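You operate a simulated robot arm through the tools that you are given. There is no shell and no other tool. Be economical: measure what you need, move in short steps, check, and stop when the job is done.

You are at the controls of a simulated robot arm. One attempt, no reset.

JOB
Tare the steel 500 g on the tray scale, add the steel 1 kg and hold the reading.
Fine: switch on and zero first; both weights stay in the tray. Set down upright: steel weight.

The check looks at the end state, three seconds after you hand in, the way a careful person would. Anything else that was tipped, shoved, dropped, spilled or broken makes it a failure.

ROBOT AND FRAMES
A 7-joint arm with a two-finger parallel gripper, hanging from a carriage that runs on a gantry, over the field with the corners [-1.28, 2.038], [-1.276, -0.262], [0.004, -0.26], [0, 2.04] (x, y) and turns from -389 to 299 degrees about z. Base frame: it is fixed where the carriage stands at the start and does not move with it; the origin is on the floor, on the carriage's upright axis, x ahead of it, y to its left, z up; the surface under the hand at the start is at about z = 0.72. Units: m, degrees, N and s.
With the tool pointing down near the work surface it reaches from about 0.1 to 0.62 m from the robot's upright axis, wherever it stands. Its first joint turns from -143.0 to 143.0 degrees. Places, roughly: hold key of the tray scale [0.6, -0.3, 0.8]; on key of the tray scale [0.7, -0.3, 0.8]; tare key of the tray scale [0.6, -0.3, 0.8]; white tray [0.8, -0.5, 0.9]; zero key of the tray scale [0.7, -0.3, 0.8]. Payload 1.57 kg.
The tool frame sits at the grasp point between the pads (the TCP): z along the fingers, y along the line on which they close. The tips reach 0.03 m beyond it. The gripper opens to 0.11 m. The fingers are 0.024 m wide and 0.012 m thick; the gripper's body (0.048 by 0.112 m) begins 0.078 m behind the TCP.
Orientation is that of the tool frame in the base frame, as a unit quaternion [x, y, z, w]. With the fingers straight down and closing along the base's y, the tool's x points along the base's -x, its y along +y and its z along -z.

CONTROLS
- The arm moves only by the tool drive_tool. Its argument "deltas" is a list of rows, each a list of 3 entries, a list of its own where there are three numbers: the turn, a rotation vector about the base's x, y, z in units of 5 degrees (1.0 is 5 degrees), then the shift along the base's x, y, z in units of 20 mm (1.0 is 20 mm), then the opening, from 0 (shut) to 1 (fully open). In form: [[[wx, wy, wz], [dx, dy, dz], gripper], ...]. A call has 1 to 10 rows; each row shifts and turns the commanded pose from where the row before left it. A call with a number of a shift or a turn outside -1 to 1 is refused whole. A row lasts 0.2 s, in which the tool goes at most 0.05 m and 8.6 degrees; a call with a longer step from one row to the next is refused whole, and so is a gripper value outside its range. A pose out of reach is approached as far as the arm can. The call stops where the force on the tool passes 40 N (or 10 N more than at its start, if that is more) or the arm is blocked; 0.2 s more then pass. Each finger travels about 0.045 m/s and halts on what it meets, pressing with about 25 N; the grip force reading is that of the motor and also rises with nothing between the fingers. The clock runs only during rows and for 0.2 s after the last one: add rows that do not move to give the fingers time. It gives the time, the measured TCP pose, the force on the tool (base axes), the opening and the grip force at its end, in the units of the frame above (readings bear some noise), with the torque about the TCP (base axes, N m) and any sound that the robot's microphone picked up.
- Cameras (640 x 400 px; columns grow to the right, rows downward): "scene" is now at [0.2458, -0.0479, 1.8013]; the picture's right is [-0.89, -0.45, 0.00], its down [-0.42, 0.83, -0.36] and it looks along [0.16, -0.32, -0.93] (base axes); focal length 270 px, centre (320, 200). "wrist" rides on the gripper at [0.07, 0.016, -0.141] in the tool frame; the picture's right is [-0.23, 0.97, 0.00], its down [-0.85, -0.20, -0.48] and it looks along [-0.47, -0.11, 0.88] (tool axes); focal length 222 px, centre (320, 200). There is no depth. A picture from a camera that has moved, and an enlarged one, comes with that camera's place and axes in the base frame and with its lens.
- capture(camera): a new picture of that camera. The clock stands still meanwhile.
- lift_body(by): slides the trunk up (or, below 0, down) by that many m; the arm and the scene camera ride with it, the base frame stays. It gives what a move gives, with no picture.
- steer(legs): drives the robot by 1 to 6 legs, each [ahead, left, turn to the left] in m, m and degrees, along the robot's own axes; the way and the turn of a leg run together, so that a leg with both is an arc; at most 1.5 m and 180 degrees a leg. The arm and the cameras ride along, it lands a little off, and it stops where it bumps. It keeps to its track: a leg is cut to what the track allows. It gives what a move gives.
- turn_head(pan, tilt): turns the head with the scene camera to pan (to the left, within 155 degrees either way) and tilt (down, from -29 to 69), counted from straight ahead of the robot. It gives what a move gives.
- zoom(camera, box): a new picture of the part [left, top, right, bottom] of that camera's present view, enlarged. The clock stands still meanwhile.
- close_job(): hands the job in; it is judged then, once.

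Work in short steps. Places have to be worked out from the pictures, the camera data and where the tool is seen: move nearer, look again, correct. Check each grasp and each placing, and mend what went wrong. You have 120 turns and 90 pictures in all, those below and enlarged ones among them. Open the gripper and draw the arm clear of the work before you hand the job in, unless the task says otherwise; then end with one line.

The tools are called after "Request:" as a command line: name --argument value ..., lists and objects as JSON in quotes. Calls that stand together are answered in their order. drive_tool: Moves the arm, as the interface text tells. Its arguments: {"type":"object","properties":{"deltas":{"type":"array"}},"required":["deltas"]} The other tools are called the same way: lift_body (by) slides the trunk up or down; steer (legs) drives the base; turn_head (pan, tilt) turns the head that bears the scene camera; capture (camera) takes a picture; zoom (camera, box) takes an enlarged picture of a part of a camera's view; close_job () hands the job in.

At the start:

```text
time: 0.0
tool_pos: [0.5145, -0.3984, 1.1133]
tool_rot: [0.0, 1.0, 0.001, 0.0]
contact_force: [0.1, -0.3, -0.1]
torque: [0.0, -0.01, 0.01]
width: 0.1098
gripper_force: 0.0
trunk travel left (down, up): [-0.494, 0.101]
robot x, y, heading: [-0.0005, 0.0012, 0.1]
head pan, tilt: [-63.0, 68.8]
```

scene: 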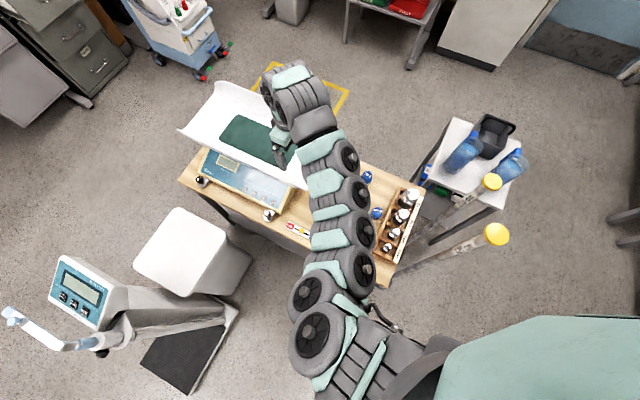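
wrist: 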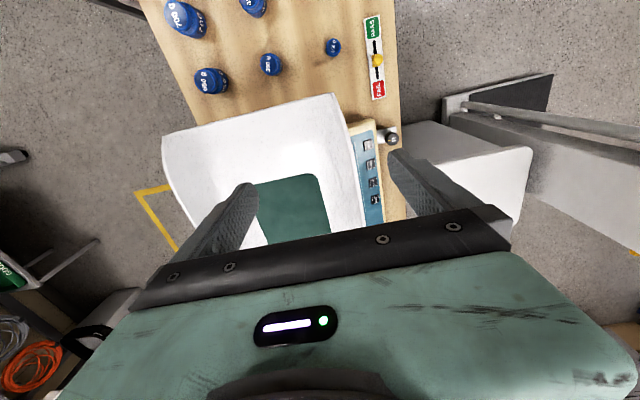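

The tray scale sits under the arm with keys along its front edge; I look closer at the bench in both views.

Request:
zoom --camera "scene" --box '[170, 70, 330, 250]'

Request:
zoom --camera "scene" --box '[270, 140, 450, 290]'

Request:
zoom --camera "wrist" --box '[140, 0, 440, 240]'

```text
2.22 times, centred on (250, 160) of scene
camera zoom: at [0.2458, -0.0479, 1.8013], right [-0.89, -0.45, 0.0], down [-0.42, 0.83, -0.36], along [0.16, -0.32, -0.93], focal length 601 px, centre (476, 289)
```

zoom: 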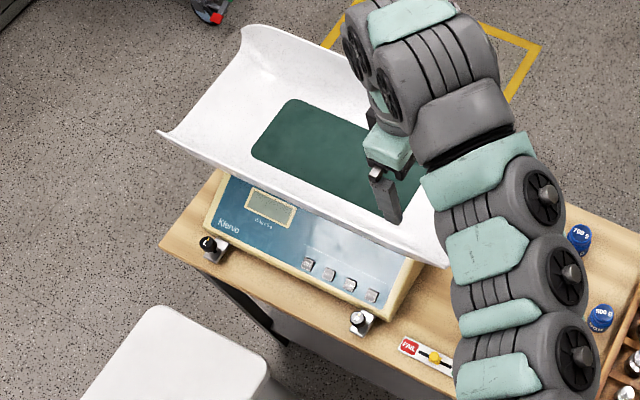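

```text
2.67 times, centred on (360, 215) of scene
camera zoom: at [0.2458, -0.0479, 1.8013], right [-0.89, -0.45, 0.0], down [-0.42, 0.83, -0.36], along [0.16, -0.32, -0.93], focal length 721 px, centre (213, 160)
```

zoom: 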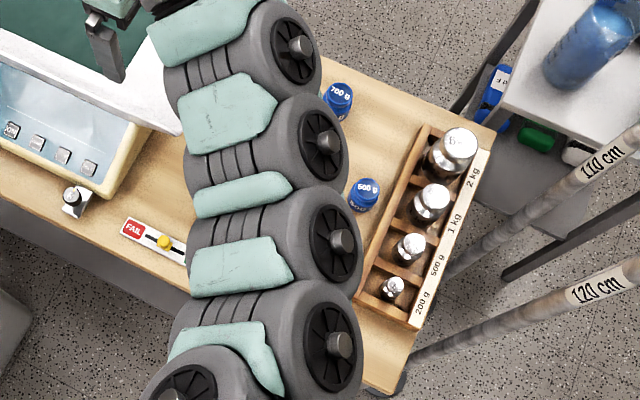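

```text
1.67 times, centred on (290, 120) of wrist
camera zoom: at [0.445, -0.3809, 1.2532], right [0.23, 0.97, 0.0], down [0.85, -0.2, 0.48], along [0.47, -0.11, -0.88], focal length 370 px, centre (370, 333)
```

zoom: 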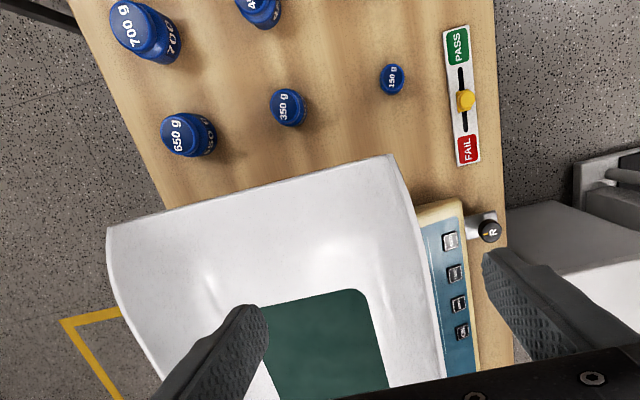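

The keys lie in a row from about (0.71,-0.30) to (0.58,-0.30), and the steel weights stand in a rack at x≈0.1. I slide the carriage toward -y for reach, keeping the arm high.

Request:
steer --legs '[[0, -0.12, 0]]'

Request:
capture --camera "scene"

Request:
capture --camera "wrist"

```text
time: 1.2
tool_pos: [0.5147, -0.5159, 1.1118]
tool_rot: [-0.001, 1.0, 0.0, -0.001]
contact_force: [-0.6, 0.7, 0.0]
torque: [-0.01, 0.01, -0.01]
width: 0.1098
gripper_force: 0.1
trunk travel left (down, up): [-0.494, 0.101]
robot x, y, heading: [-0.0007, -0.1192, -0.3]
head pan, tilt: [-63.0, 68.8]
```

```text
84 pictures are left
camera scene: at [0.246, -0.1662, 1.8013], right [-0.89, -0.46, 0.0], down [-0.42, 0.83, -0.36], along [0.17, -0.32, -0.93], focal length 270 px, centre (320, 200)
```

scene: 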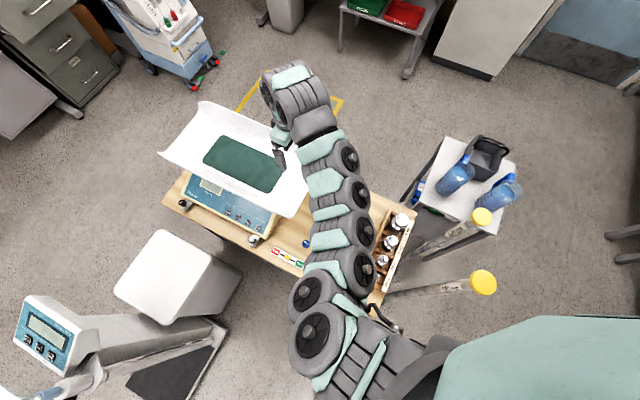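

```text
83 pictures are left
camera wrist: at [0.4458, -0.4988, 1.2532], right [0.23, 0.97, 0.0], down [0.86, -0.2, 0.48], along [0.47, -0.11, -0.88], focal length 222 px, centre (320, 200)
```

wrist: 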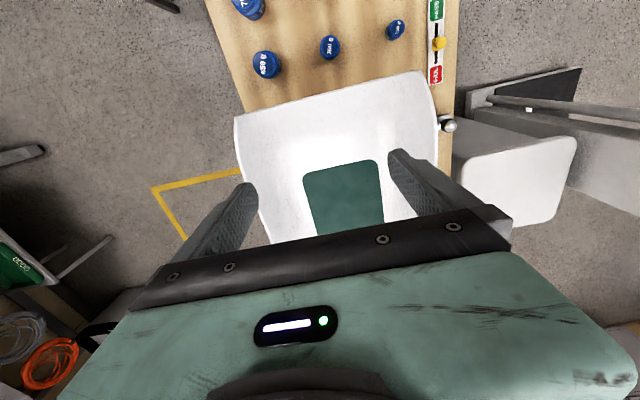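

The poles top out at about z=1.2, well below the carriage, so I go on to y≈-0.25. I also swing the hand back over the keys, staying high.

Request:
steer --legs '[[0, -0.125, 0]]'

Request:
drive_tool --deltas '[[[0, 0, 0], [0, 1, 0], 1], [[0, 0, 0], [0, 1, 0], 1], [[0, 0, 0], [0, 1, 0], 1], [[0, 0, 0], [0, 1, 0], 1], [[0, 0, 0], [0, 1, 0], 1], [[0, 0, 0], [0, 1, 0], 1], [[0, 0, 0], [0, 1, 0], 1], [[0, 0, 0], [0, 1, 0], 1], [[0, 0, 0], [0, 1, 0], 1], [[0, 0, 0], [0, 1, 0], 1]]'

Request:
drive_tool --deltas '[[[0, 0, 0], [0, 1, -1], 1], [[0, 0, 0], [0, 1, -1], 1], [[0, 0, 0], [0, 1, -1], 1], [[0, 0, 0], [0, 1, -1], 1], [[0, 0, 0], [0, 1, -1], 1], [[0, 0, 0], [0, 1, -1], 1]]'

Request:
capture --camera "scene"

Request:
capture --camera "wrist"

```text
time: 2.5
tool_pos: [0.5144, -0.6453, 1.1115]
tool_rot: [-0.001, 1.0, 0.0, 0.0]
contact_force: [-0.1, -0.2, 0.2]
torque: [-0.02, -0.02, 0.02]
width: 0.1101
gripper_force: 0.0
trunk travel left (down, up): [-0.494, 0.101]
robot x, y, heading: [-0.001, -0.2438, -0.1]
head pan, tilt: [-63.0, 68.8]
```

```text
time: 4.7
tool_pos: [0.5203, -0.436, 1.0954]
tool_rot: [0.0, 1.0, 0.0, 0.001]
contact_force: [0.1, -0.4, 0.0]
torque: [0.0, -0.02, -0.01]
width: 0.1099
gripper_force: 0.1
out of reach, approached as far as the arm can: row 2, 3, 4, 7
trunk travel left (down, up): [-0.494, 0.101]
robot x, y, heading: [0.0036, -0.2465, -0.3]
head pan, tilt: [-63.0, 68.8]
```

```text
time: 6.1
tool_pos: [0.5188, -0.3175, 0.9769]
tool_rot: [0.0, 1.0, -0.001, 0.001]
contact_force: [0.1, -1.0, -0.6]
torque: [0.0, 0.0, 0.0]
width: 0.11
gripper_force: 0.1
trunk travel left (down, up): [-0.494, 0.101]
robot x, y, heading: [0.0021, -0.2476, 0.1]
head pan, tilt: [-63.0, 68.8]
```

```text
82 pictures are left
camera scene: at [0.2461, -0.2947, 1.8013], right [-0.89, -0.46, 0.0], down [-0.42, 0.83, -0.36], along [0.16, -0.32, -0.93], focal length 270 px, centre (320, 200)
```

scene: 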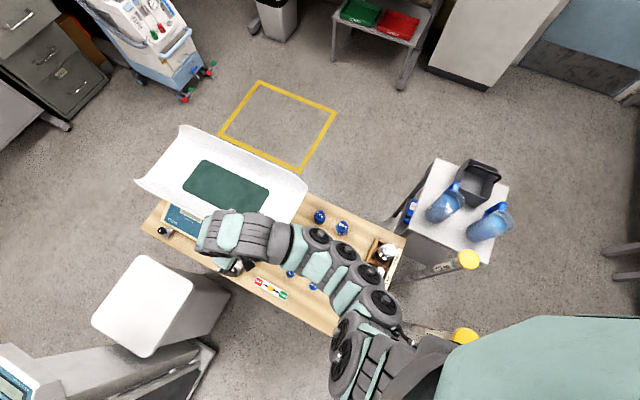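

```text
81 pictures are left
camera wrist: at [0.4504, -0.3006, 1.1179], right [0.23, 0.97, 0.0], down [0.85, -0.2, 0.48], along [0.47, -0.11, -0.88], focal length 222 px, centre (320, 200)
```

wrist: 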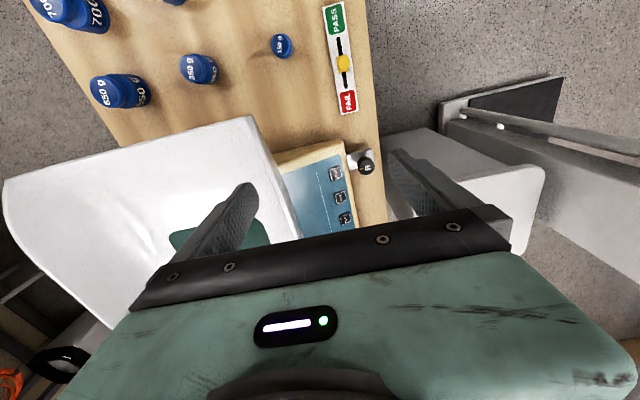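

I enlarge the keys to read their labels.

Request:
zoom --camera "wrist" --box '[270, 130, 400, 240]'

Request:
zoom --camera "scene" --box '[120, 170, 320, 310]'

```text
3.64 times, centred on (335, 185) of wrist
camera zoom: at [0.4504, -0.3006, 1.1179], right [0.23, 0.97, 0.0], down [0.85, -0.2, 0.48], along [0.47, -0.11, -0.88], focal length 808 px, centre (266, 254)
```

zoom: 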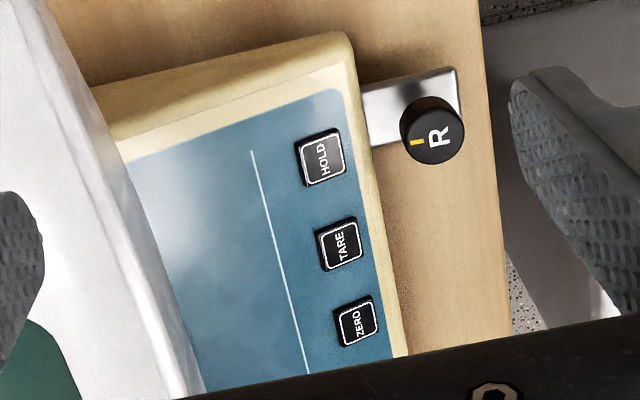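

```text
2.86 times, centred on (220, 240) of scene
camera zoom: at [0.2461, -0.2947, 1.8013], right [-0.89, -0.46, 0.0], down [-0.42, 0.83, -0.36], along [0.16, -0.32, -0.93], focal length 773 px, centre (606, 86)
```

zoom: 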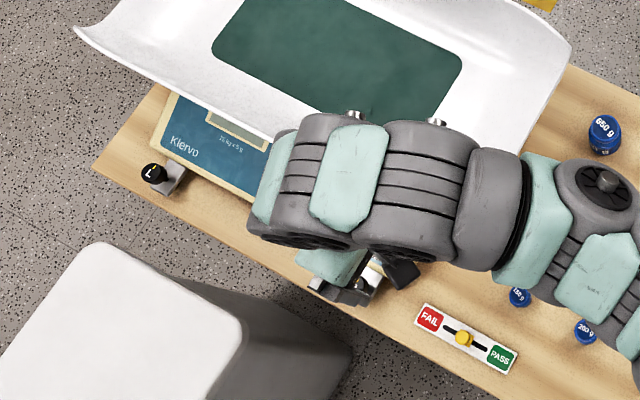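

Keys from small to large x: HOLD≈0.577, TARE≈0.617, ZERO≈0.658, ON≈0.70, all near y≈-0.305, z≈0.81. I rise and yaw the tool -90° so the body stays clear of the tray edge and the wrist camera looks over the keys, with the fingers closed.

Request:
drive_tool --deltas '[[[0, 0, 0], [0, 0.5, 1], 0.5], [[0, 0, 0], [0, 0.5, 1], 0], [[0, 0, -1], [0, 0, 0], 0], [[0, 0, -1], [0, 0, 0], 0], [[0, 0, -1], [0, 0, 0], 0], [[0, 0, -1], [0, 0, 0], 0], [[0, 0, -1], [0, 0, 0], 0], [[0, 0, -1], [0, 0, 0], 0], [[0, 0, -1], [0, 0, 0], 0], [[0, 0, -1], [0, 0, 0], 0]]'

Request:
drive_tool --deltas '[[[0, 0, -1], [0, 0, 0], 0], [[0, 0, -1], [0, 0, 0], 0], [[0, 0, -1], [0, 0, 0], 0], [[0, 0, -1], [0, 0, 0], 0], [[0, 0, -1], [0, 0, 0], 0], [[0, 0, -1], [0, 0, 0], 0], [[0, 0, -1], [0, 0, 0], 0], [[0, 0, -1], [0, 0, 0], 0], [[0, 0, -1], [0, 0, 0], 0], [[0, 0, -1], [0, 0, 0], 0]]'

Request:
capture --camera "wrist"

```text
time: 8.3
tool_pos: [0.5192, -0.2967, 1.0162]
tool_rot: [0.342, 0.94, 0.0, 0.0]
contact_force: [0.3, 0.3, 0.4]
torque: [-0.03, -0.02, 0.04]
width: 0.0001
gripper_force: 21.4
trunk travel left (down, up): [-0.494, 0.101]
robot x, y, heading: [0.0022, -0.2479, 0.1]
head pan, tilt: [-63.0, 68.8]
```

```text
time: 10.5
tool_pos: [0.5208, -0.2971, 1.0178]
tool_rot: [0.707, 0.707, 0.0, 0.0]
contact_force: [0.3, 0.0, -0.6]
torque: [0.01, 0.01, 0.01]
width: 0.0
gripper_force: 21.3
trunk travel left (down, up): [-0.494, 0.101]
robot x, y, heading: [0.0013, -0.2484, -0.1]
head pan, tilt: [-63.0, 68.8]
```

```text
78 pictures are left
camera wrist: at [0.538, -0.227, 1.1579], right [0.97, -0.23, 0.0], down [-0.2, -0.85, 0.48], along [-0.11, -0.47, -0.88], focal length 222 px, centre (320, 200)
```

wrist: 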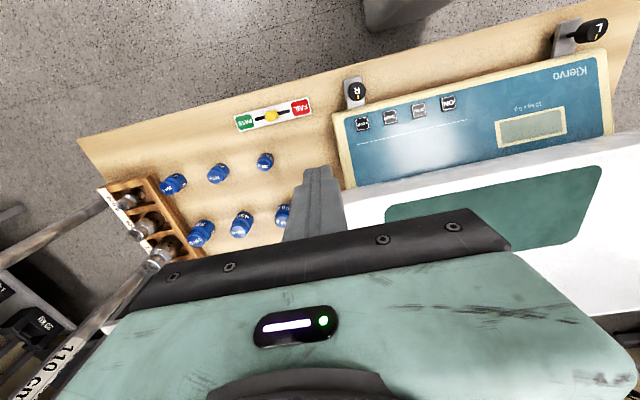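

The whole panel is visible: refined keys HOLD x≈0.582, TARE 0.623, ZERO 0.665, ON 0.707, y≈-0.301. I tilt outward for reach and approach above ON, watching whether the arm gets there.

Request:
drive_tool --deltas '[[[0, -1, 0], [1, 0, 0], 0], [[0, -1, 0], [1, 0, 0], 0], [[0, -1, 0], [1, 0, 0], 0], [[0, -1, 0], [1, 0, 0], 0], [[0, -1, 0], [1, 0, 0], 0], [[0, -1, 0], [1, 0, 0], 0], [[0, 0, 0], [1, 0, 0], 0], [[0, 0, 0], [1, 0, -1], 0], [[0, 0, 0], [0.8, 0, -1], 0], [[0, 0, 0], [0, 0, -1], 0]]'

Request:
capture --camera "wrist"

Request:
capture --camera "scene"

```text
time: 12.7
tool_pos: [0.6979, -0.2969, 0.9562]
tool_rot: [0.682, 0.684, 0.183, 0.183]
contact_force: [-0.5, 0.0, 1.0]
torque: [-0.02, 0.0, 0.01]
width: 0.0
gripper_force: 21.0
trunk travel left (down, up): [-0.494, 0.101]
robot x, y, heading: [-0.0014, -0.2457, 0.2]
head pan, tilt: [-63.0, 68.8]
```

```text
77 pictures are left
camera wrist: at [0.6418, -0.2259, 1.0869], right [0.84, -0.23, 0.49], down [-0.41, -0.86, 0.32], along [0.35, -0.47, -0.81], focal length 222 px, centre (320, 200)
```

wrist: 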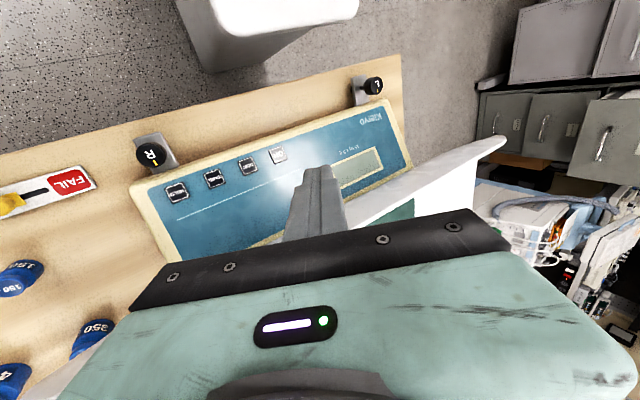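

```text
76 pictures are left
camera scene: at [0.2461, -0.2946, 1.8013], right [-0.89, -0.46, 0.0], down [-0.42, 0.83, -0.36], along [0.17, -0.32, -0.93], focal length 270 px, centre (320, 200)
```

scene: 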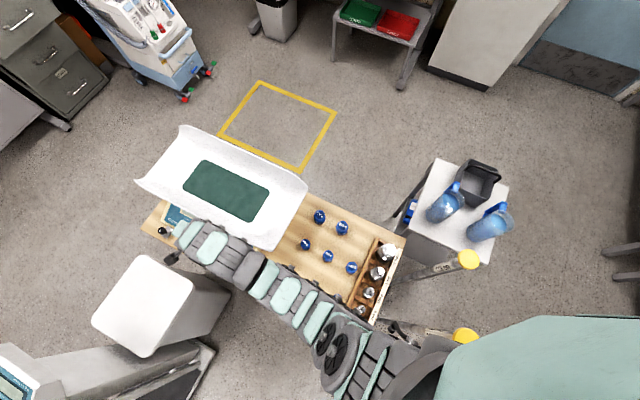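

The arm reaches comfortably. I descend to about 2–3 cm above the ON key and look again.

Request:
drive_tool --deltas '[[[0, 0, 0], [0.5, -0.1, -1], 0], [[0, 0, 0], [0, 0, -1], 0], [[0, 0, 0], [0, 0, -1], 0], [[0, 0, 0], [0, 0, -1], 0], [[0, 0, 0], [0, 0, 0], 0]]'

Request:
zoom --camera "wrist" --box '[180, 60, 440, 240]'

```text
time: 13.9
tool_pos: [0.7078, -0.2973, 0.8771]
tool_rot: [0.683, 0.683, 0.182, 0.183]
contact_force: [-0.1, -1.3, -0.6]
torque: [-0.02, 0.04, 0.01]
width: 0.0
gripper_force: 21.5
trunk travel left (down, up): [-0.494, 0.101]
robot x, y, heading: [-0.0002, -0.2472, 0.0]
head pan, tilt: [-63.0, 68.8]
```

```text
2.22 times, centred on (310, 150) of wrist
camera zoom: at [0.6514, -0.2273, 1.0071], right [0.84, -0.23, 0.49], down [-0.41, -0.86, 0.32], along [0.35, -0.47, -0.81], focal length 494 px, centre (342, 311)
```

zoom: 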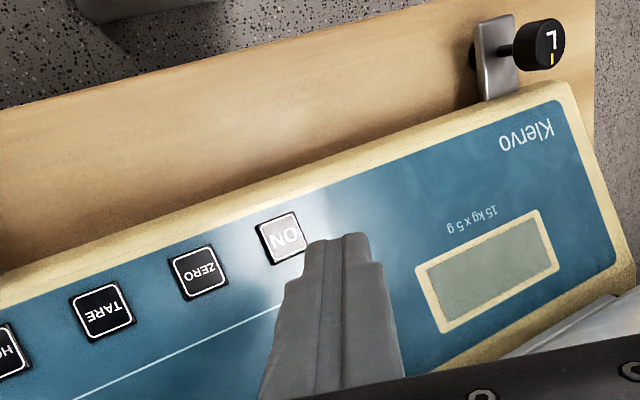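

The tip is lined up over ON (key ≈(0.718,-0.298)). I press down in small steps watching force and sound.

Request:
drive_tool --deltas '[[[0, 0, 0], [0, 0, -0.5], 0], [[0, 0, 0], [0, 0, -0.5], 0], [[0, 0, 0], [0, 0, -0.25], 0], [[0, 0, 0], [0, 0, 0], 0]]'

```text
time: 14.9
tool_pos: [0.7063, -0.299, 0.8505]
tool_rot: [0.683, 0.682, 0.183, 0.184]
contact_force: [-0.9, -0.7, -0.4]
torque: [0.0, 0.01, 0.0]
width: 0.0
gripper_force: 21.7
trunk travel left (down, up): [-0.494, 0.101]
robot x, y, heading: [-0.0018, -0.2458, -0.1]
head pan, tilt: [-63.0, 68.8]
```

Still free; I go on down in smaller steps.

Request:
drive_tool --deltas '[[[0, 0, 0], [0.1, 0, -0.2], 0], [[0, 0, 0], [0, 0, -0.2], 0], [[0, 0, 0], [0, 0, -0.2], 0], [[0, 0, 0], [0, 0, 0], 0]]'

Request:
zoom --camera "wrist" --box '[180, 60, 440, 240]'

```text
time: 15.9
tool_pos: [0.7086, -0.2988, 0.8385]
tool_rot: [0.683, 0.683, 0.182, 0.185]
contact_force: [0.6, 0.1, 0.4]
torque: [-0.01, -0.06, 0.04]
width: 0.0
gripper_force: 21.5
trunk travel left (down, up): [-0.494, 0.101]
robot x, y, heading: [0.0009, -0.2446, 0.1]
head pan, tilt: [-63.0, 68.8]
```

```text
2.22 times, centred on (310, 150) of wrist
camera zoom: at [0.6531, -0.2283, 0.9694], right [0.84, -0.23, 0.49], down [-0.41, -0.86, 0.32], along [0.34, -0.47, -0.81], focal length 494 px, centre (342, 311)
```

zoom: 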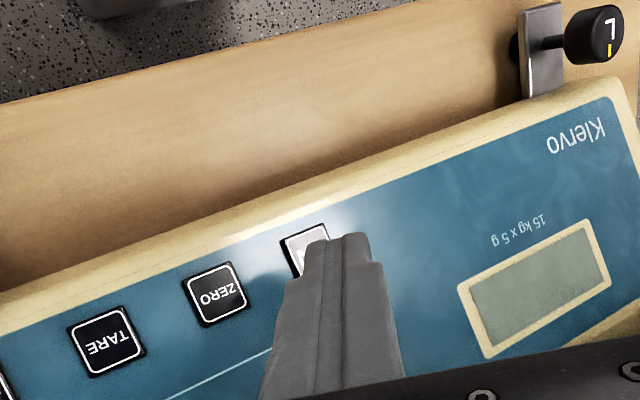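

The tip is over the key's middle, slightly to +x. I shift 4 mm back and keep pressing.

Request:
drive_tool --deltas '[[[0, 0, 0], [-0.2, 0.1, -0.15], 0], [[0, 0, 0], [0, 0, -0.15], 0], [[0, 0, 0], [0, 0, -0.15], 0], [[0, 0, 0], [0, 0, 0], 0]]'

```text
time: 16.9
tool_pos: [0.7054, -0.297, 0.8296]
tool_rot: [0.682, 0.684, 0.182, 0.184]
contact_force: [-0.1, 0.3, -0.4]
torque: [0.0, -0.01, -0.01]
width: 0.0
gripper_force: 21.9
trunk travel left (down, up): [-0.494, 0.101]
robot x, y, heading: [-0.0001, -0.2453, -0.1]
head pan, tilt: [-63.0, 68.8]
```

No contact yet; key must be a little lower. I continue.

Request:
drive_tool --deltas '[[[0, 0, 0], [0, 0, -0.15], 0], [[0, 0, 0], [0, 0, -0.15], 0], [[0, 0, 0], [0, 0, -0.15], 0], [[0, 0, 0], [0, 0, 0], 0]]'

Request:
zoom --camera "wrist" --box '[180, 60, 440, 240]'

```text
time: 17.9
tool_pos: [0.7048, -0.2975, 0.8216]
tool_rot: [0.682, 0.683, 0.183, 0.184]
contact_force: [0.0, 0.0, -0.6]
torque: [-0.02, -0.01, 0.01]
width: 0.0
gripper_force: 21.3
trunk travel left (down, up): [-0.494, 0.101]
robot x, y, heading: [0.0015, -0.243, 0.0]
head pan, tilt: [-63.0, 68.8]
```

```text
2.22 times, centred on (310, 150) of wrist
camera zoom: at [0.6489, -0.227, 0.9518], right [0.84, -0.23, 0.49], down [-0.41, -0.85, 0.32], along [0.34, -0.47, -0.81], focal length 494 px, centre (342, 311)
```

zoom: 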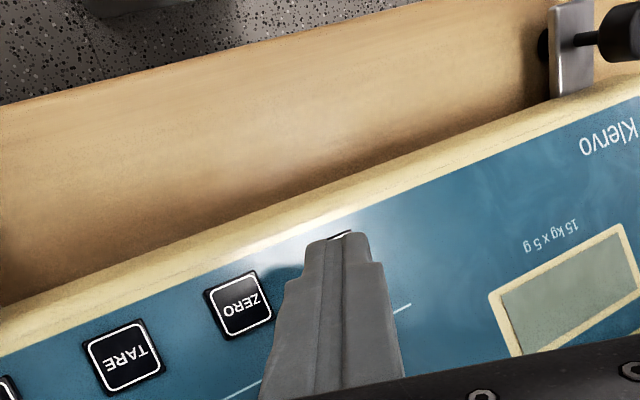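

The key is now hidden right behind the tip, aligned. I continue downward.

Request:
drive_tool --deltas '[[[0, 0, 0], [0.1, 0, -0.15], 0], [[0, 0, 0], [0, 0, -0.15], 0], [[0, 0, 0], [0, 0, -0.15], 0], [[0, 0, 0], [0, 0, -0.1], 0], [[0, 0, 0], [0, 0, 0], 0]]'

```text
time: 19.1
tool_pos: [0.7065, -0.2977, 0.8112]
tool_rot: [0.683, 0.683, 0.182, 0.184]
contact_force: [-0.3, -0.1, 0.7]
torque: [0.01, 0.01, -0.01]
width: 0.0
gripper_force: 21.1
trunk travel left (down, up): [-0.494, 0.101]
robot x, y, heading: [-0.0009, -0.2467, 0.4]
head pan, tilt: [-63.0, 68.8]
```

Triangulating the two views puts the keys lower and further out: z≈0.775, y≈-0.307, x: HOLD 0.590, TARE 0.636, ZERO 0.682, ON 0.727. I correct the position before pressing.

Request:
drive_tool --deltas '[[[0, 0, 0], [0, 0, 0.5], 0], [[0, 0, 0], [0.75, -0.4, 0], 0], [[0, 0, 0], [0, 0, -0.3], 0], [[0, 0, 0], [0, 0, 0], 0]]'

Request:
zoom --camera "wrist" --box '[180, 60, 440, 240]'

```text
time: 20.1
tool_pos: [0.722, -0.3046, 0.8142]
tool_rot: [0.683, 0.683, 0.183, 0.183]
contact_force: [-0.2, 0.1, -0.6]
torque: [0.01, -0.02, -0.03]
width: 0.0
gripper_force: 21.2
trunk travel left (down, up): [-0.494, 0.101]
robot x, y, heading: [0.0012, -0.2481, 0.0]
head pan, tilt: [-63.0, 68.8]
```

```text
2.22 times, centred on (310, 150) of wrist
camera zoom: at [0.6663, -0.235, 0.9455], right [0.84, -0.23, 0.49], down [-0.41, -0.85, 0.32], along [0.35, -0.47, -0.81], focal length 494 px, centre (342, 311)
```

zoom: 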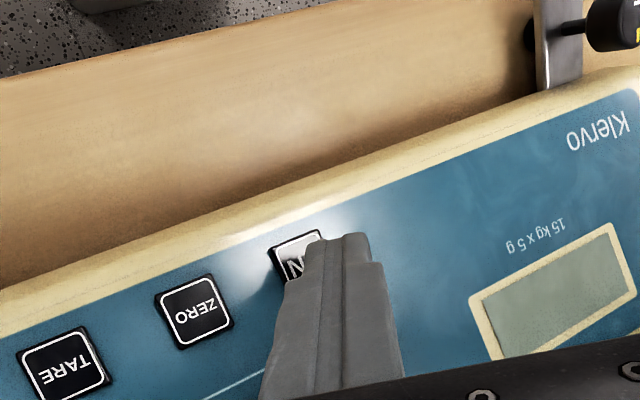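

ON centre recomputes to (0.73,-0.305), matching the contact edge. I press down.

Request:
drive_tool --deltas '[[[0, 0, 0], [0, 0, -0.2], 0], [[0, 0, 0], [0, 0, -0.15], 0], [[0, 0, 0], [0, 0, -0.15], 0], [[0, 0, 0], [0, 0, -0.1], 0], [[0, 0, 0], [0, 0, 0], 0]]'

Request:
zoom --camera "wrist" --box '[180, 60, 440, 240]'

```text
time: 21.3
tool_pos: [0.7247, -0.3041, 0.8045]
tool_rot: [0.682, 0.684, 0.183, 0.185]
contact_force: [-11.1, 0.0, 24.8]
torque: [-0.27, 0.15, -0.11]
width: 0.0
gripper_force: 21.3
trunk travel left (down, up): [-0.494, 0.101]
robot x, y, heading: [0.0017, -0.2463, 0.4]
head pan, tilt: [-63.0, 68.8]
heard: click
```

```text
2.22 times, centred on (310, 150) of wrist
camera zoom: at [0.6677, -0.2348, 0.9345], right [0.84, -0.23, 0.49], down [-0.41, -0.85, 0.31], along [0.35, -0.47, -0.81], focal length 494 px, centre (342, 311)
```

zoom: 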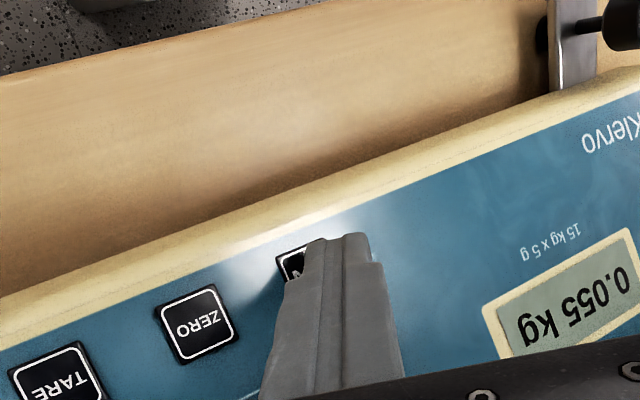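

Click, and the display shows 0.055 kg. I lift, move 45 mm to the ZERO key and check alignment just above.

Request:
drive_tool --deltas '[[[0, 0, 0], [0, 0, 1], 0], [[0, 0, 0], [-1, 0, 0], 0], [[0, 0, 0], [-1, 0, 0], 0], [[0, 0, 0], [-0.2, -0.05, 0], 0], [[0, 0, 0], [0, 0, -0.4], 0], [[0, 0, 0], [0, 0, 0], 0]]'

Request:
capture --camera "wrist"

```text
time: 22.7
tool_pos: [0.678, -0.3059, 0.8137]
tool_rot: [0.683, 0.683, 0.181, 0.183]
contact_force: [-0.2, 0.3, 0.1]
torque: [0.0, 0.0, 0.02]
width: 0.0
gripper_force: 21.2
trunk travel left (down, up): [-0.494, 0.101]
robot x, y, heading: [0.0016, -0.2493, -0.2]
head pan, tilt: [-63.0, 68.8]
```

```text
70 pictures are left
camera wrist: at [0.6216, -0.2363, 0.9438], right [0.84, -0.23, 0.49], down [-0.41, -0.86, 0.32], along [0.34, -0.47, -0.81], focal length 222 px, centre (320, 200)
```

wrist: 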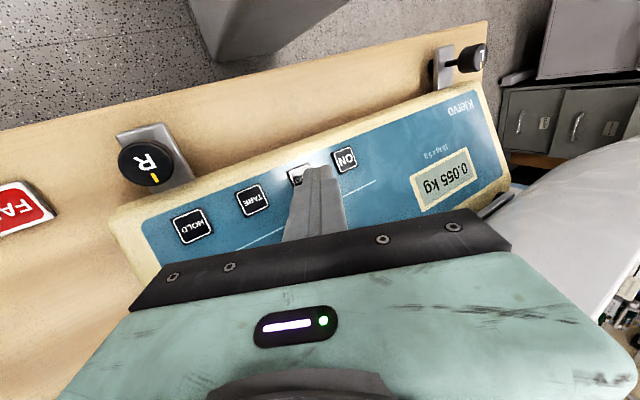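

Alignment with ZERO mirrors that of ON, and the reading is steady at 0.055. I press and lift again.

Request:
drive_tool --deltas '[[[0, 0, 0], [0, 0, -0.2], 0], [[0, 0, 0], [0, 0, -0.15], 0], [[0, 0, 0], [0, 0, -0.15], 0], [[0, 0, 0], [0, 0, -0.1], 0], [[0, 0, 0], [0, 0, 0], 0]]'

Request:
drive_tool --deltas '[[[0, 0, 0], [0, 0, 1], 0], [[0, 0, 0], [0, 0, 1], 0], [[0, 0, 0], [0, 0, 0], 0]]'

Request:
capture --camera "wrist"

```text
time: 24.0
tool_pos: [0.6785, -0.3065, 0.8053]
tool_rot: [0.682, 0.683, 0.184, 0.186]
contact_force: [-11.8, -0.3, 20.5]
torque: [-0.2, 0.25, -0.1]
width: 0.0
gripper_force: 21.3
trunk travel left (down, up): [-0.494, 0.101]
robot x, y, heading: [-0.0024, -0.2458, 0.1]
head pan, tilt: [-63.0, 68.8]
heard: click
stopped in row 5: the force on the tool passed its limit at 42 N (the readings are from after the stop); the commanded pose is now the measured one
```

```text
time: 24.8
tool_pos: [0.679, -0.3069, 0.8454]
tool_rot: [0.682, 0.683, 0.184, 0.184]
contact_force: [0.1, -0.3, 0.7]
torque: [-0.02, 0.02, 0.02]
width: 0.0
gripper_force: 21.4
trunk travel left (down, up): [-0.494, 0.101]
robot x, y, heading: [0.0017, -0.2479, -0.0]
head pan, tilt: [-63.0, 68.8]
```

```text
69 pictures are left
camera wrist: at [0.6226, -0.236, 0.9747], right [0.84, -0.23, 0.49], down [-0.41, -0.85, 0.32], along [0.35, -0.47, -0.81], focal length 222 px, centre (320, 200)
```

wrist: 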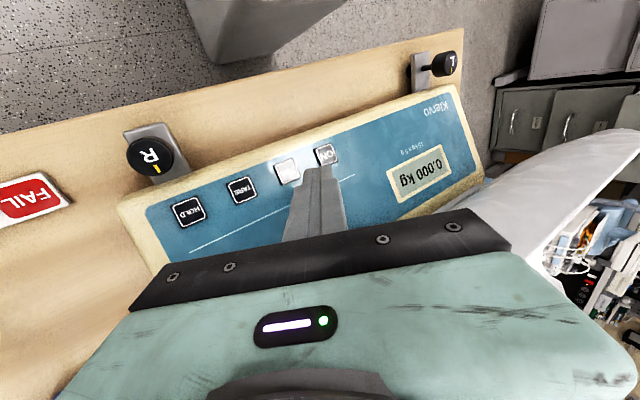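

ZERO clicked and it reads 0.000 kg. Now the weights: I raise and untilt the hand first, then drive the carriage back to y≈0.

Request:
drive_tool --deltas '[[[0, 0, 0], [0, 0, 1], 0], [[0, 0, 0], [0, 0, 1], 0], [[0, 1, 0], [-1, 0, 1], 0], [[0, 1, 0], [-1, 0, 1], 0], [[0, 1, 0], [-1, 0, 1], 0], [[0, 1, 0], [-1, 0, 1], 0], [[0, 1, 0], [-1, 0, 1], 0], [[0, 1, 0], [-1, 0, 1], 0], [[0, 0, 0], [-1, 0, 1], 0], [[0, 0, 0], [-1, 0, 1], 0]]'

Request:
drive_tool --deltas '[[[0, 0, 0], [-1, 0, 1], 0.5], [[0, 0, 0], [-1, 0, 1], 0.5], [[0, 0, 0], [-1, 0, 1], 1], [[0, 0, 0], [-1, 0, 0], 1], [[0, 0, 0], [-1, 0, 0], 1], [[0, 0, 0], [0, 0, 0], 1]]'

Request:
steer --legs '[[0, 0.24, 0]]'

Request:
capture --camera "scene"

```text
time: 27.0
tool_pos: [0.5178, -0.307, 1.0447]
tool_rot: [0.707, 0.707, 0.0, 0.002]
contact_force: [-0.4, -0.5, 0.6]
torque: [0.0, -0.04, 0.01]
width: 0.0004
gripper_force: 20.8
trunk travel left (down, up): [-0.494, 0.101]
robot x, y, heading: [0.003, -0.2459, -0.1]
head pan, tilt: [-63.0, 68.8]
```

```text
time: 28.4
tool_pos: [0.4416, -0.3067, 1.1035]
tool_rot: [0.706, 0.708, 0.002, 0.002]
contact_force: [0.3, 0.3, -0.2]
torque: [0.0, -0.01, 0.01]
width: 0.1099
gripper_force: 0.0
out of reach, approached as far as the arm can: row 5
trunk travel left (down, up): [-0.494, 0.101]
robot x, y, heading: [0.0011, -0.2469, -0.1]
head pan, tilt: [-63.0, 68.8]
```

```text
time: 30.2
tool_pos: [0.4411, -0.0665, 1.1032]
tool_rot: [0.707, 0.707, 0.001, 0.002]
contact_force: [-0.3, -0.1, 0.2]
torque: [-0.01, -0.03, 0.02]
width: 0.1098
gripper_force: 0.0
trunk travel left (down, up): [-0.494, 0.101]
robot x, y, heading: [0.0014, -0.0083, -0.2]
head pan, tilt: [-63.0, 68.8]
```

```text
68 pictures are left
camera scene: at [0.2457, -0.0545, 1.8013], right [-0.89, -0.45, 0.0], down [-0.42, 0.83, -0.36], along [0.16, -0.32, -0.93], focal length 270 px, centre (320, 200)
```

scene: 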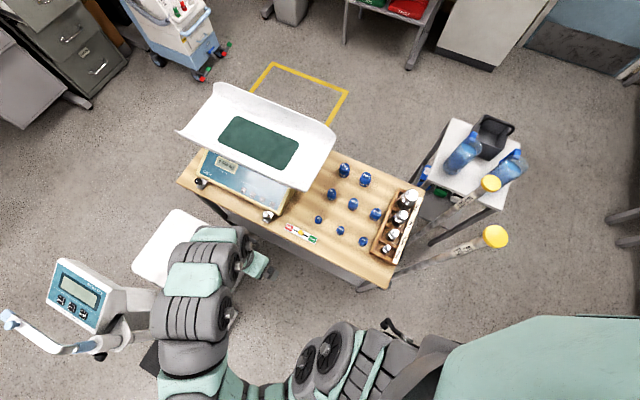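

Bench fully visible now. I enlarge the rack and its weights.

Request:
zoom --camera "scene" --box '[300, 150, 440, 290]'

Request:
zoom --camera "scene" --box '[360, 180, 430, 265]'

Request:
zoom --camera "scene" --box '[170, 75, 345, 220]'

```text
2.86 times, centred on (370, 220) of scene
camera zoom: at [0.2457, -0.0545, 1.8013], right [-0.89, -0.45, 0.0], down [-0.42, 0.83, -0.36], along [0.16, -0.32, -0.93], focal length 773 px, centre (177, 143)
```

zoom: 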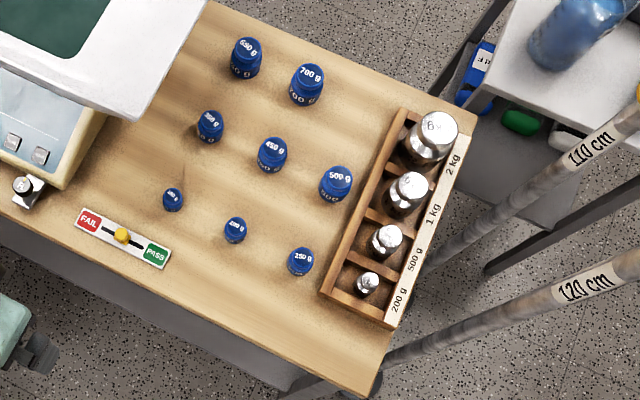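

```text
4.71 times, centred on (395, 222) of scene
camera zoom: at [0.2457, -0.0545, 1.8013], right [-0.89, -0.45, 0.0], down [-0.42, 0.83, -0.36], along [0.16, -0.32, -0.93], focal length 1273 px, centre (-33, 94)
```

zoom: 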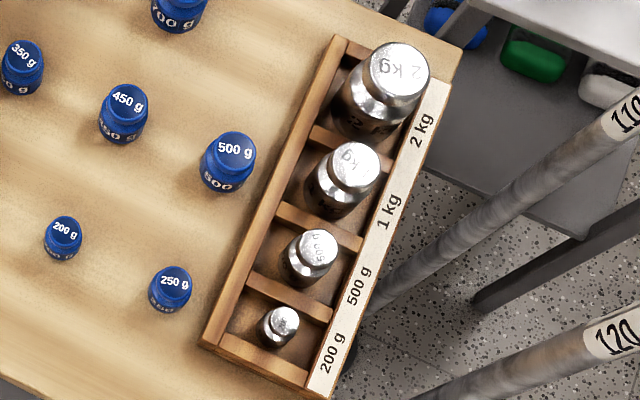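

```text
2.76 times, centred on (258, 148) of scene
camera zoom: at [0.2457, -0.0545, 1.8013], right [-0.89, -0.45, 0.0], down [-0.42, 0.83, -0.36], along [0.16, -0.32, -0.93], focal length 746 px, centre (492, 345)
```

zoom: 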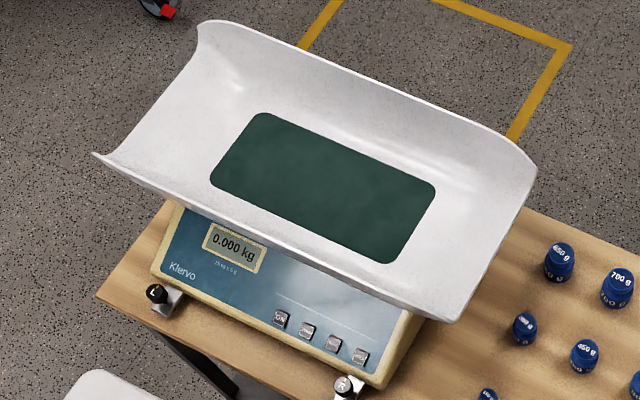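

Marks and slots agree: 500 g steel at ≈(0.106,-0.408), 1 kg at ≈(0.105,-0.482). I bring the hand toward the rack, staying above everything, and check the arm's clearance from the poles midway.

Request:
drive_tool --deltas '[[[0, 0, 0], [-1, -0.8, -0.4], 1], [[0, 0, 0], [-1, -0.8, -0.4], 1], [[0, 0, 0], [-1, -0.8, -0.4], 1], [[0, 0, 0], [-1, -0.8, -0.4], 1], [[0, 0, 0], [-1, -0.8, -0.4], 1], [[0, 0, 0], [-1, -0.8, -0.4], 1], [[0, 0, 0], [-1, -0.8, -0.4], 1], [[0, 0, 0], [-1, -0.8, -0.4], 1], [[0, 0, 0], [-1, -0.8, -0.4], 1], [[0, 0, 0], [-1, -0.8, -0.4], 1]]'

Request:
capture --camera "scene"

Request:
capture --camera "wrist"

```text
time: 32.4
tool_pos: [0.4379, -0.0714, 1.0999]
tool_rot: [0.708, 0.706, -0.001, 0.001]
contact_force: [1.3, 0.1, -0.2]
torque: [-0.02, 0.0, 0.0]
width: 0.1099
gripper_force: 0.1
out of reach, approached as far as the arm can: row 1, 2, 3, 4, 5, 6, 7, 8, 9, 10
trunk travel left (down, up): [-0.494, 0.101]
robot x, y, heading: [-0.0016, -0.0072, -0.2]
head pan, tilt: [-63.0, 68.8]
```

```text
64 pictures are left
camera scene: at [0.2457, -0.0545, 1.8013], right [-0.89, -0.45, 0.0], down [-0.42, 0.83, -0.36], along [0.16, -0.32, -0.93], focal length 270 px, centre (320, 200)
```

scene: 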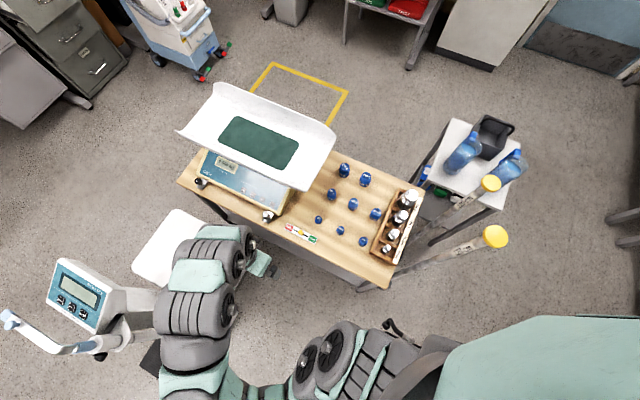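

```text
63 pictures are left
camera wrist: at [0.4548, -0.0011, 1.2415], right [0.97, -0.23, 0.0], down [-0.2, -0.85, 0.48], along [-0.11, -0.47, -0.88], focal length 222 px, centre (320, 200)
```

wrist: 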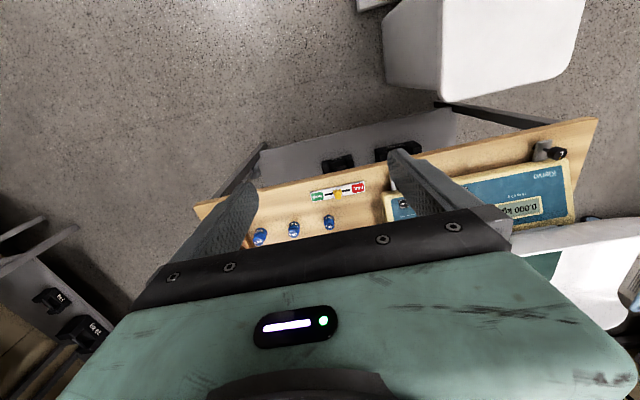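

The arm is at a fold limit at this height. I lower first, which should unfold it.

Request:
drive_tool --deltas '[[[0, 0, 0], [0, 0, -1], 1], [[0, 0, 0], [0, 0, -1], 1], [[0, 0, 0], [0, 0, -1], 1], [[0, 0, 0], [0, 0, -1], 1], [[0, 0, 0], [0, 0, -1], 1]]'

Request:
drive_tool --deltas '[[[0, 0, 0], [-1, -0.8, 0], 1], [[0, 0, 0], [-1, -0.8, 0], 1], [[0, 0, 0], [-1, -0.8, 0], 1], [[0, 0, 0], [-1, -0.8, 0], 1]]'

Request:
capture --camera "scene"

```text
time: 33.6
tool_pos: [0.4375, -0.0714, 1.0007]
tool_rot: [0.708, 0.706, -0.001, 0.001]
contact_force: [0.2, 0.5, -0.3]
torque: [0.01, 0.02, -0.01]
width: 0.1103
gripper_force: 0.0
trunk travel left (down, up): [-0.494, 0.101]
robot x, y, heading: [-0.0001, -0.0043, -0.1]
head pan, tilt: [-63.0, 68.8]
```

```text
time: 34.6
tool_pos: [0.3639, -0.1411, 0.9946]
tool_rot: [0.708, 0.707, 0.0, 0.0]
contact_force: [-1.0, -0.6, 0.5]
torque: [-0.02, -0.03, 0.03]
width: 0.11
gripper_force: 0.1
out of reach, approached as far as the arm can: row 4
trunk travel left (down, up): [-0.494, 0.101]
robot x, y, heading: [0.0002, -0.0055, 0.1]
head pan, tilt: [-63.0, 68.8]
```

```text
62 pictures are left
camera scene: at [0.2457, -0.0544, 1.8013], right [-0.89, -0.45, 0.0], down [-0.42, 0.83, -0.36], along [0.16, -0.32, -0.93], focal length 270 px, centre (320, 200)
```

scene: 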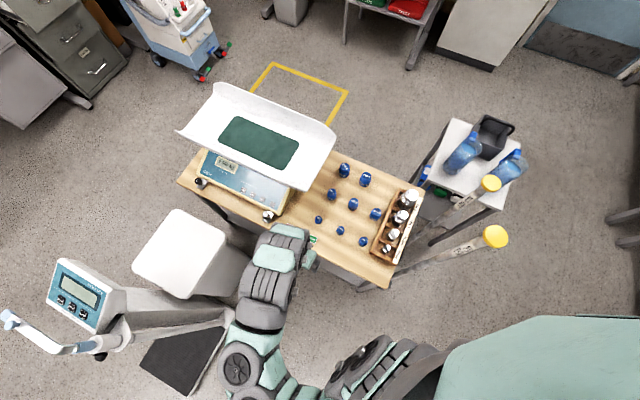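

I'll swing by turning the carriage instead: shift to y≈0.1, then turn -55°, which brings the hand above the bench front near the rack with the elbow on the side away from the poles.

Request:
steer --legs '[[0, 0.1, 0], [0, 0, -55]]'

Request:
turn_head --pan -10 --tilt 65

Request:
capture --camera "scene"

Request:
capture --camera "wrist"

```text
time: 38.1
tool_pos: [0.1031, -0.2796, 0.994]
tool_rot: [0.952, 0.306, 0.001, 0.0]
contact_force: [0.1, -0.3, 0.2]
torque: [0.04, -0.01, 0.02]
width: 0.1099
gripper_force: 0.0
trunk travel left (down, up): [-0.494, 0.101]
robot x, y, heading: [-0.0013, 0.0937, -54.6]
head pan, tilt: [-63.0, 68.8]
```

```text
time: 39.4
tool_pos: [0.1031, -0.2795, 0.9951]
tool_rot: [0.952, 0.306, 0.0, -0.001]
contact_force: [0.0, -0.3, 0.1]
torque: [0.03, 0.01, -0.02]
width: 0.1099
gripper_force: 0.0
trunk travel left (down, up): [-0.494, 0.101]
robot x, y, heading: [-0.0002, 0.0943, -54.4]
head pan, tilt: [-10.0, 65.0]
```

```text
61 pictures are left
camera scene: at [0.1543, -0.1372, 1.8051], right [-0.9, -0.43, 0.0], down [-0.39, 0.82, -0.42], along [0.18, -0.38, -0.91], focal length 270 px, centre (320, 200)
```

scene: 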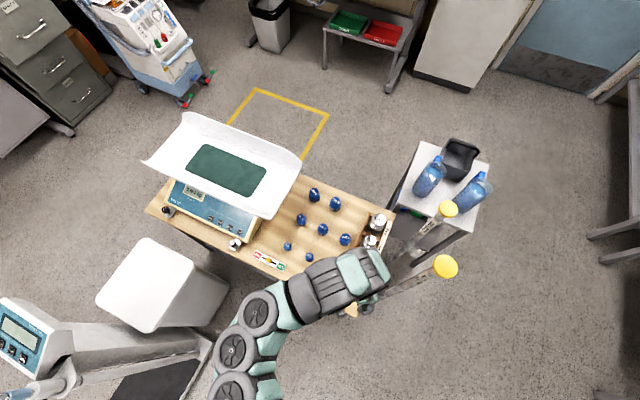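

```text
60 pictures are left
camera wrist: at [0.1698, -0.2518, 1.1356], right [0.38, -0.92, 0.0], down [-0.81, -0.33, 0.48], along [-0.44, -0.18, -0.88], focal length 222 px, centre (320, 200)
```

wrist: 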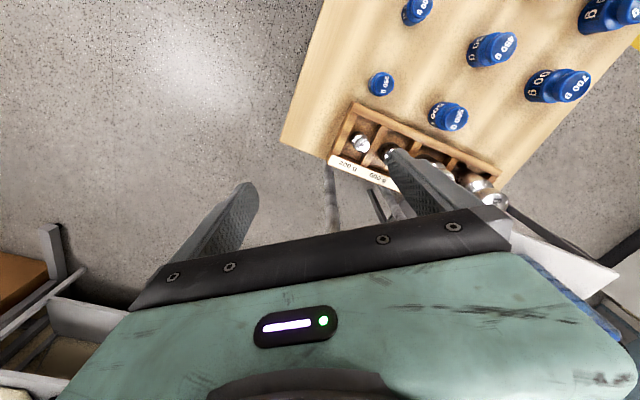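

The swing worked; the arm now comes in from the +x side, clear of the poles. I yaw +54° so the fingers close along x, then tilt 30° toward -y (same tilt will be needed at the tray).

Request:
drive_tool --deltas '[[[0, 0, 1], [0, 0, 0], 1], [[0, 0, 1], [0, 0, 0], 1], [[0, 0, 1], [0, 0, 0], 1], [[0, 0, 1], [0, 0, 0], 1], [[0, 0, 1], [0, 0, 0], 1], [[0, 0, 1], [0, 0, 0], 1], [[0, 0, 1], [0, 0, 0], 1], [[0, 0, 1], [0, 0, 0], 1], [[0, 0, 1], [0, 0, 0], 1], [[0, 0, 1], [0, 0, 0], 1]]'

Request:
drive_tool --deltas '[[[0, 0, 0.88], [0, 0, 0], 1], [[-1, 0, 0], [0, 0, 0], 1], [[-1, 0, 0], [0, 0, 0], 1], [[-1, 0, 0], [0, -0.5, 0], 1], [[-1, 0, 0], [0, -0.5, 0], 1], [[-1, 0, 0], [0, -0.5, 0], 1], [[-1, 0, 0], [0, -0.5, 0], 1], [[0, 0, 0], [0, 0, 0], 1]]'

Request:
capture --camera "wrist"

Request:
capture --camera "scene"

```text
time: 41.6
tool_pos: [0.1019, -0.2799, 0.9942]
tool_rot: [0.733, 0.681, 0.0, 0.0]
contact_force: [0.7, 0.0, 1.0]
torque: [0.01, 0.0, 0.03]
width: 0.1102
gripper_force: 0.1
trunk travel left (down, up): [-0.494, 0.101]
robot x, y, heading: [0.0018, 0.093, -54.3]
head pan, tilt: [-10.0, 65.0]
```

```text
time: 43.4
tool_pos: [0.1071, -0.3482, 0.9689]
tool_rot: [0.683, 0.683, -0.183, 0.184]
contact_force: [0.7, -0.3, 0.4]
torque: [-0.03, -0.03, 0.0]
width: 0.1099
gripper_force: 0.0
out of reach, approached as far as the arm can: row 2, 3, 4
trunk travel left (down, up): [-0.494, 0.101]
robot x, y, heading: [-0.0008, 0.0947, -54.4]
head pan, tilt: [-10.0, 65.0]
```

```text
59 pictures are left
camera wrist: at [0.1246, -0.2164, 1.0561], right [0.97, -0.2, 0.11], down [-0.2, -0.5, 0.84], along [-0.11, -0.84, -0.53], focal length 222 px, centre (320, 200)
```

wrist: 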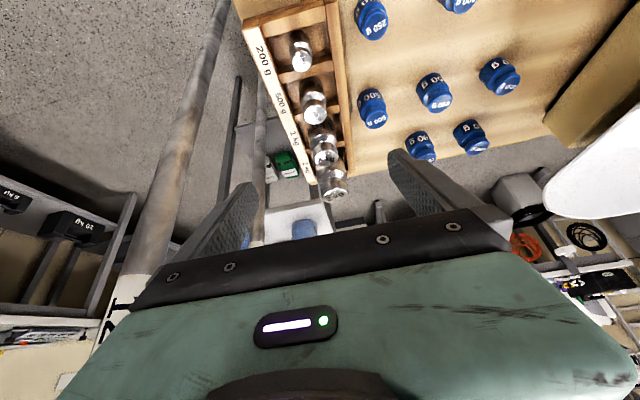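

```text
58 pictures are left
camera scene: at [0.1544, -0.1372, 1.8051], right [-0.9, -0.43, 0.0], down [-0.39, 0.82, -0.42], along [0.18, -0.38, -0.91], focal length 270 px, centre (320, 200)
```

scene: 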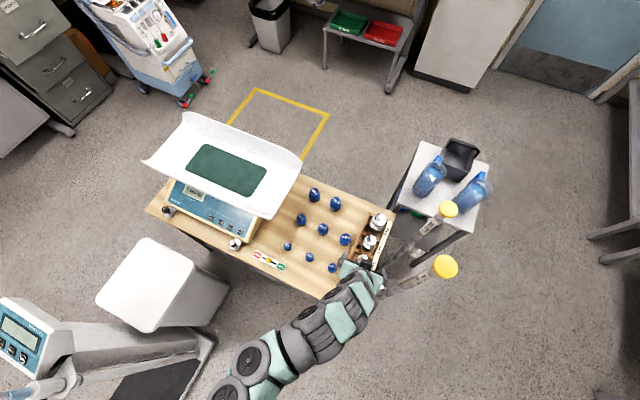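

I enlarge the weights in this wrist view to locate the 500 g head.

Request:
zoom --camera "wrist" --box '[230, 0, 390, 210]'

```text
1.90 times, centred on (310, 105) of wrist
camera zoom: at [0.1246, -0.2164, 1.0561], right [0.97, -0.2, 0.11], down [-0.2, -0.5, 0.84], along [-0.11, -0.84, -0.53], focal length 423 px, centre (339, 381)
```

zoom: 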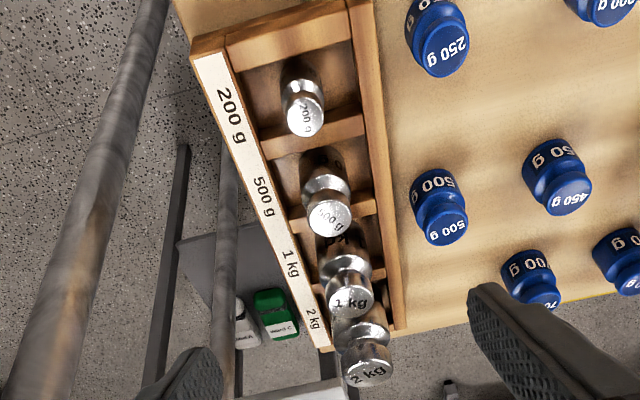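

Triangulated: 500 g top at ≈(0.108,-0.408,0.799), 1 kg top at ≈(0.107,-0.484,0.811). I set the opening to ~60 mm and descend to just above the 500 g.

Request:
drive_tool --deltas '[[[0, 0, 0], [0, -1, 0], 0.55], [[0, 0, 0], [0, -1, 0], 0.55], [[0, 0, 0], [0, -1, -1], 0.55], [[0, 0, 0], [0, 0, -1], 0.55], [[0, 0, 0], [0, 0, -1], 0.55], [[0, 0, 0], [0, 0, -1], 0.55], [[0, 0, 0], [0, 0, -1], 0.55], [[0, 0, 0], [0, 0, 0], 0.55]]'

Request:
capture --camera "wrist"

Request:
zoom --camera "scene" --box '[300, 180, 460, 310]'

```text
time: 45.2
tool_pos: [0.1073, -0.4072, 0.8687]
tool_rot: [0.683, 0.683, -0.183, 0.183]
contact_force: [0.0, 0.3, -0.1]
torque: [-0.01, -0.03, -0.03]
width: 0.0606
gripper_force: 0.0
trunk travel left (down, up): [-0.494, 0.101]
robot x, y, heading: [0.0005, 0.0938, -54.6]
head pan, tilt: [-10.0, 65.0]
```

```text
56 pictures are left
camera wrist: at [0.1241, -0.2757, 0.9565], right [0.97, -0.2, 0.11], down [-0.2, -0.5, 0.84], along [-0.11, -0.84, -0.53], focal length 222 px, centre (320, 200)
```

wrist: 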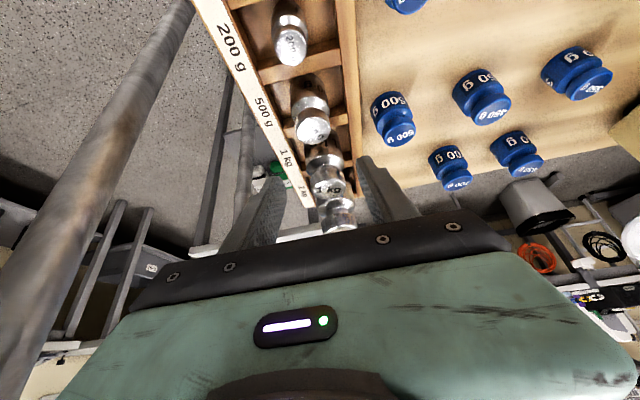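

```text
3.08 times, centred on (380, 245) of scene
camera zoom: at [0.1544, -0.1372, 1.8051], right [-0.9, -0.43, 0.0], down [-0.39, 0.82, -0.42], along [0.18, -0.38, -0.91], focal length 832 px, centre (135, 62)
```

zoom: 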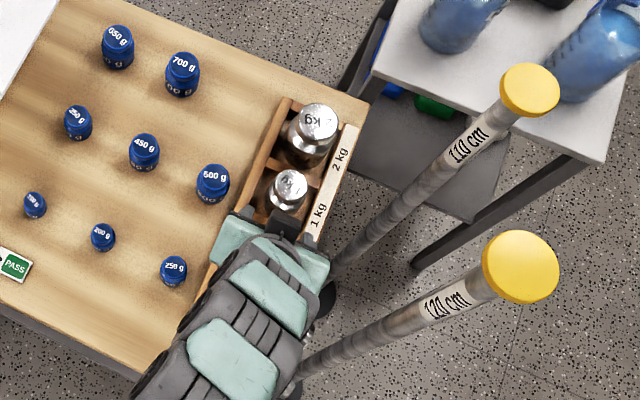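

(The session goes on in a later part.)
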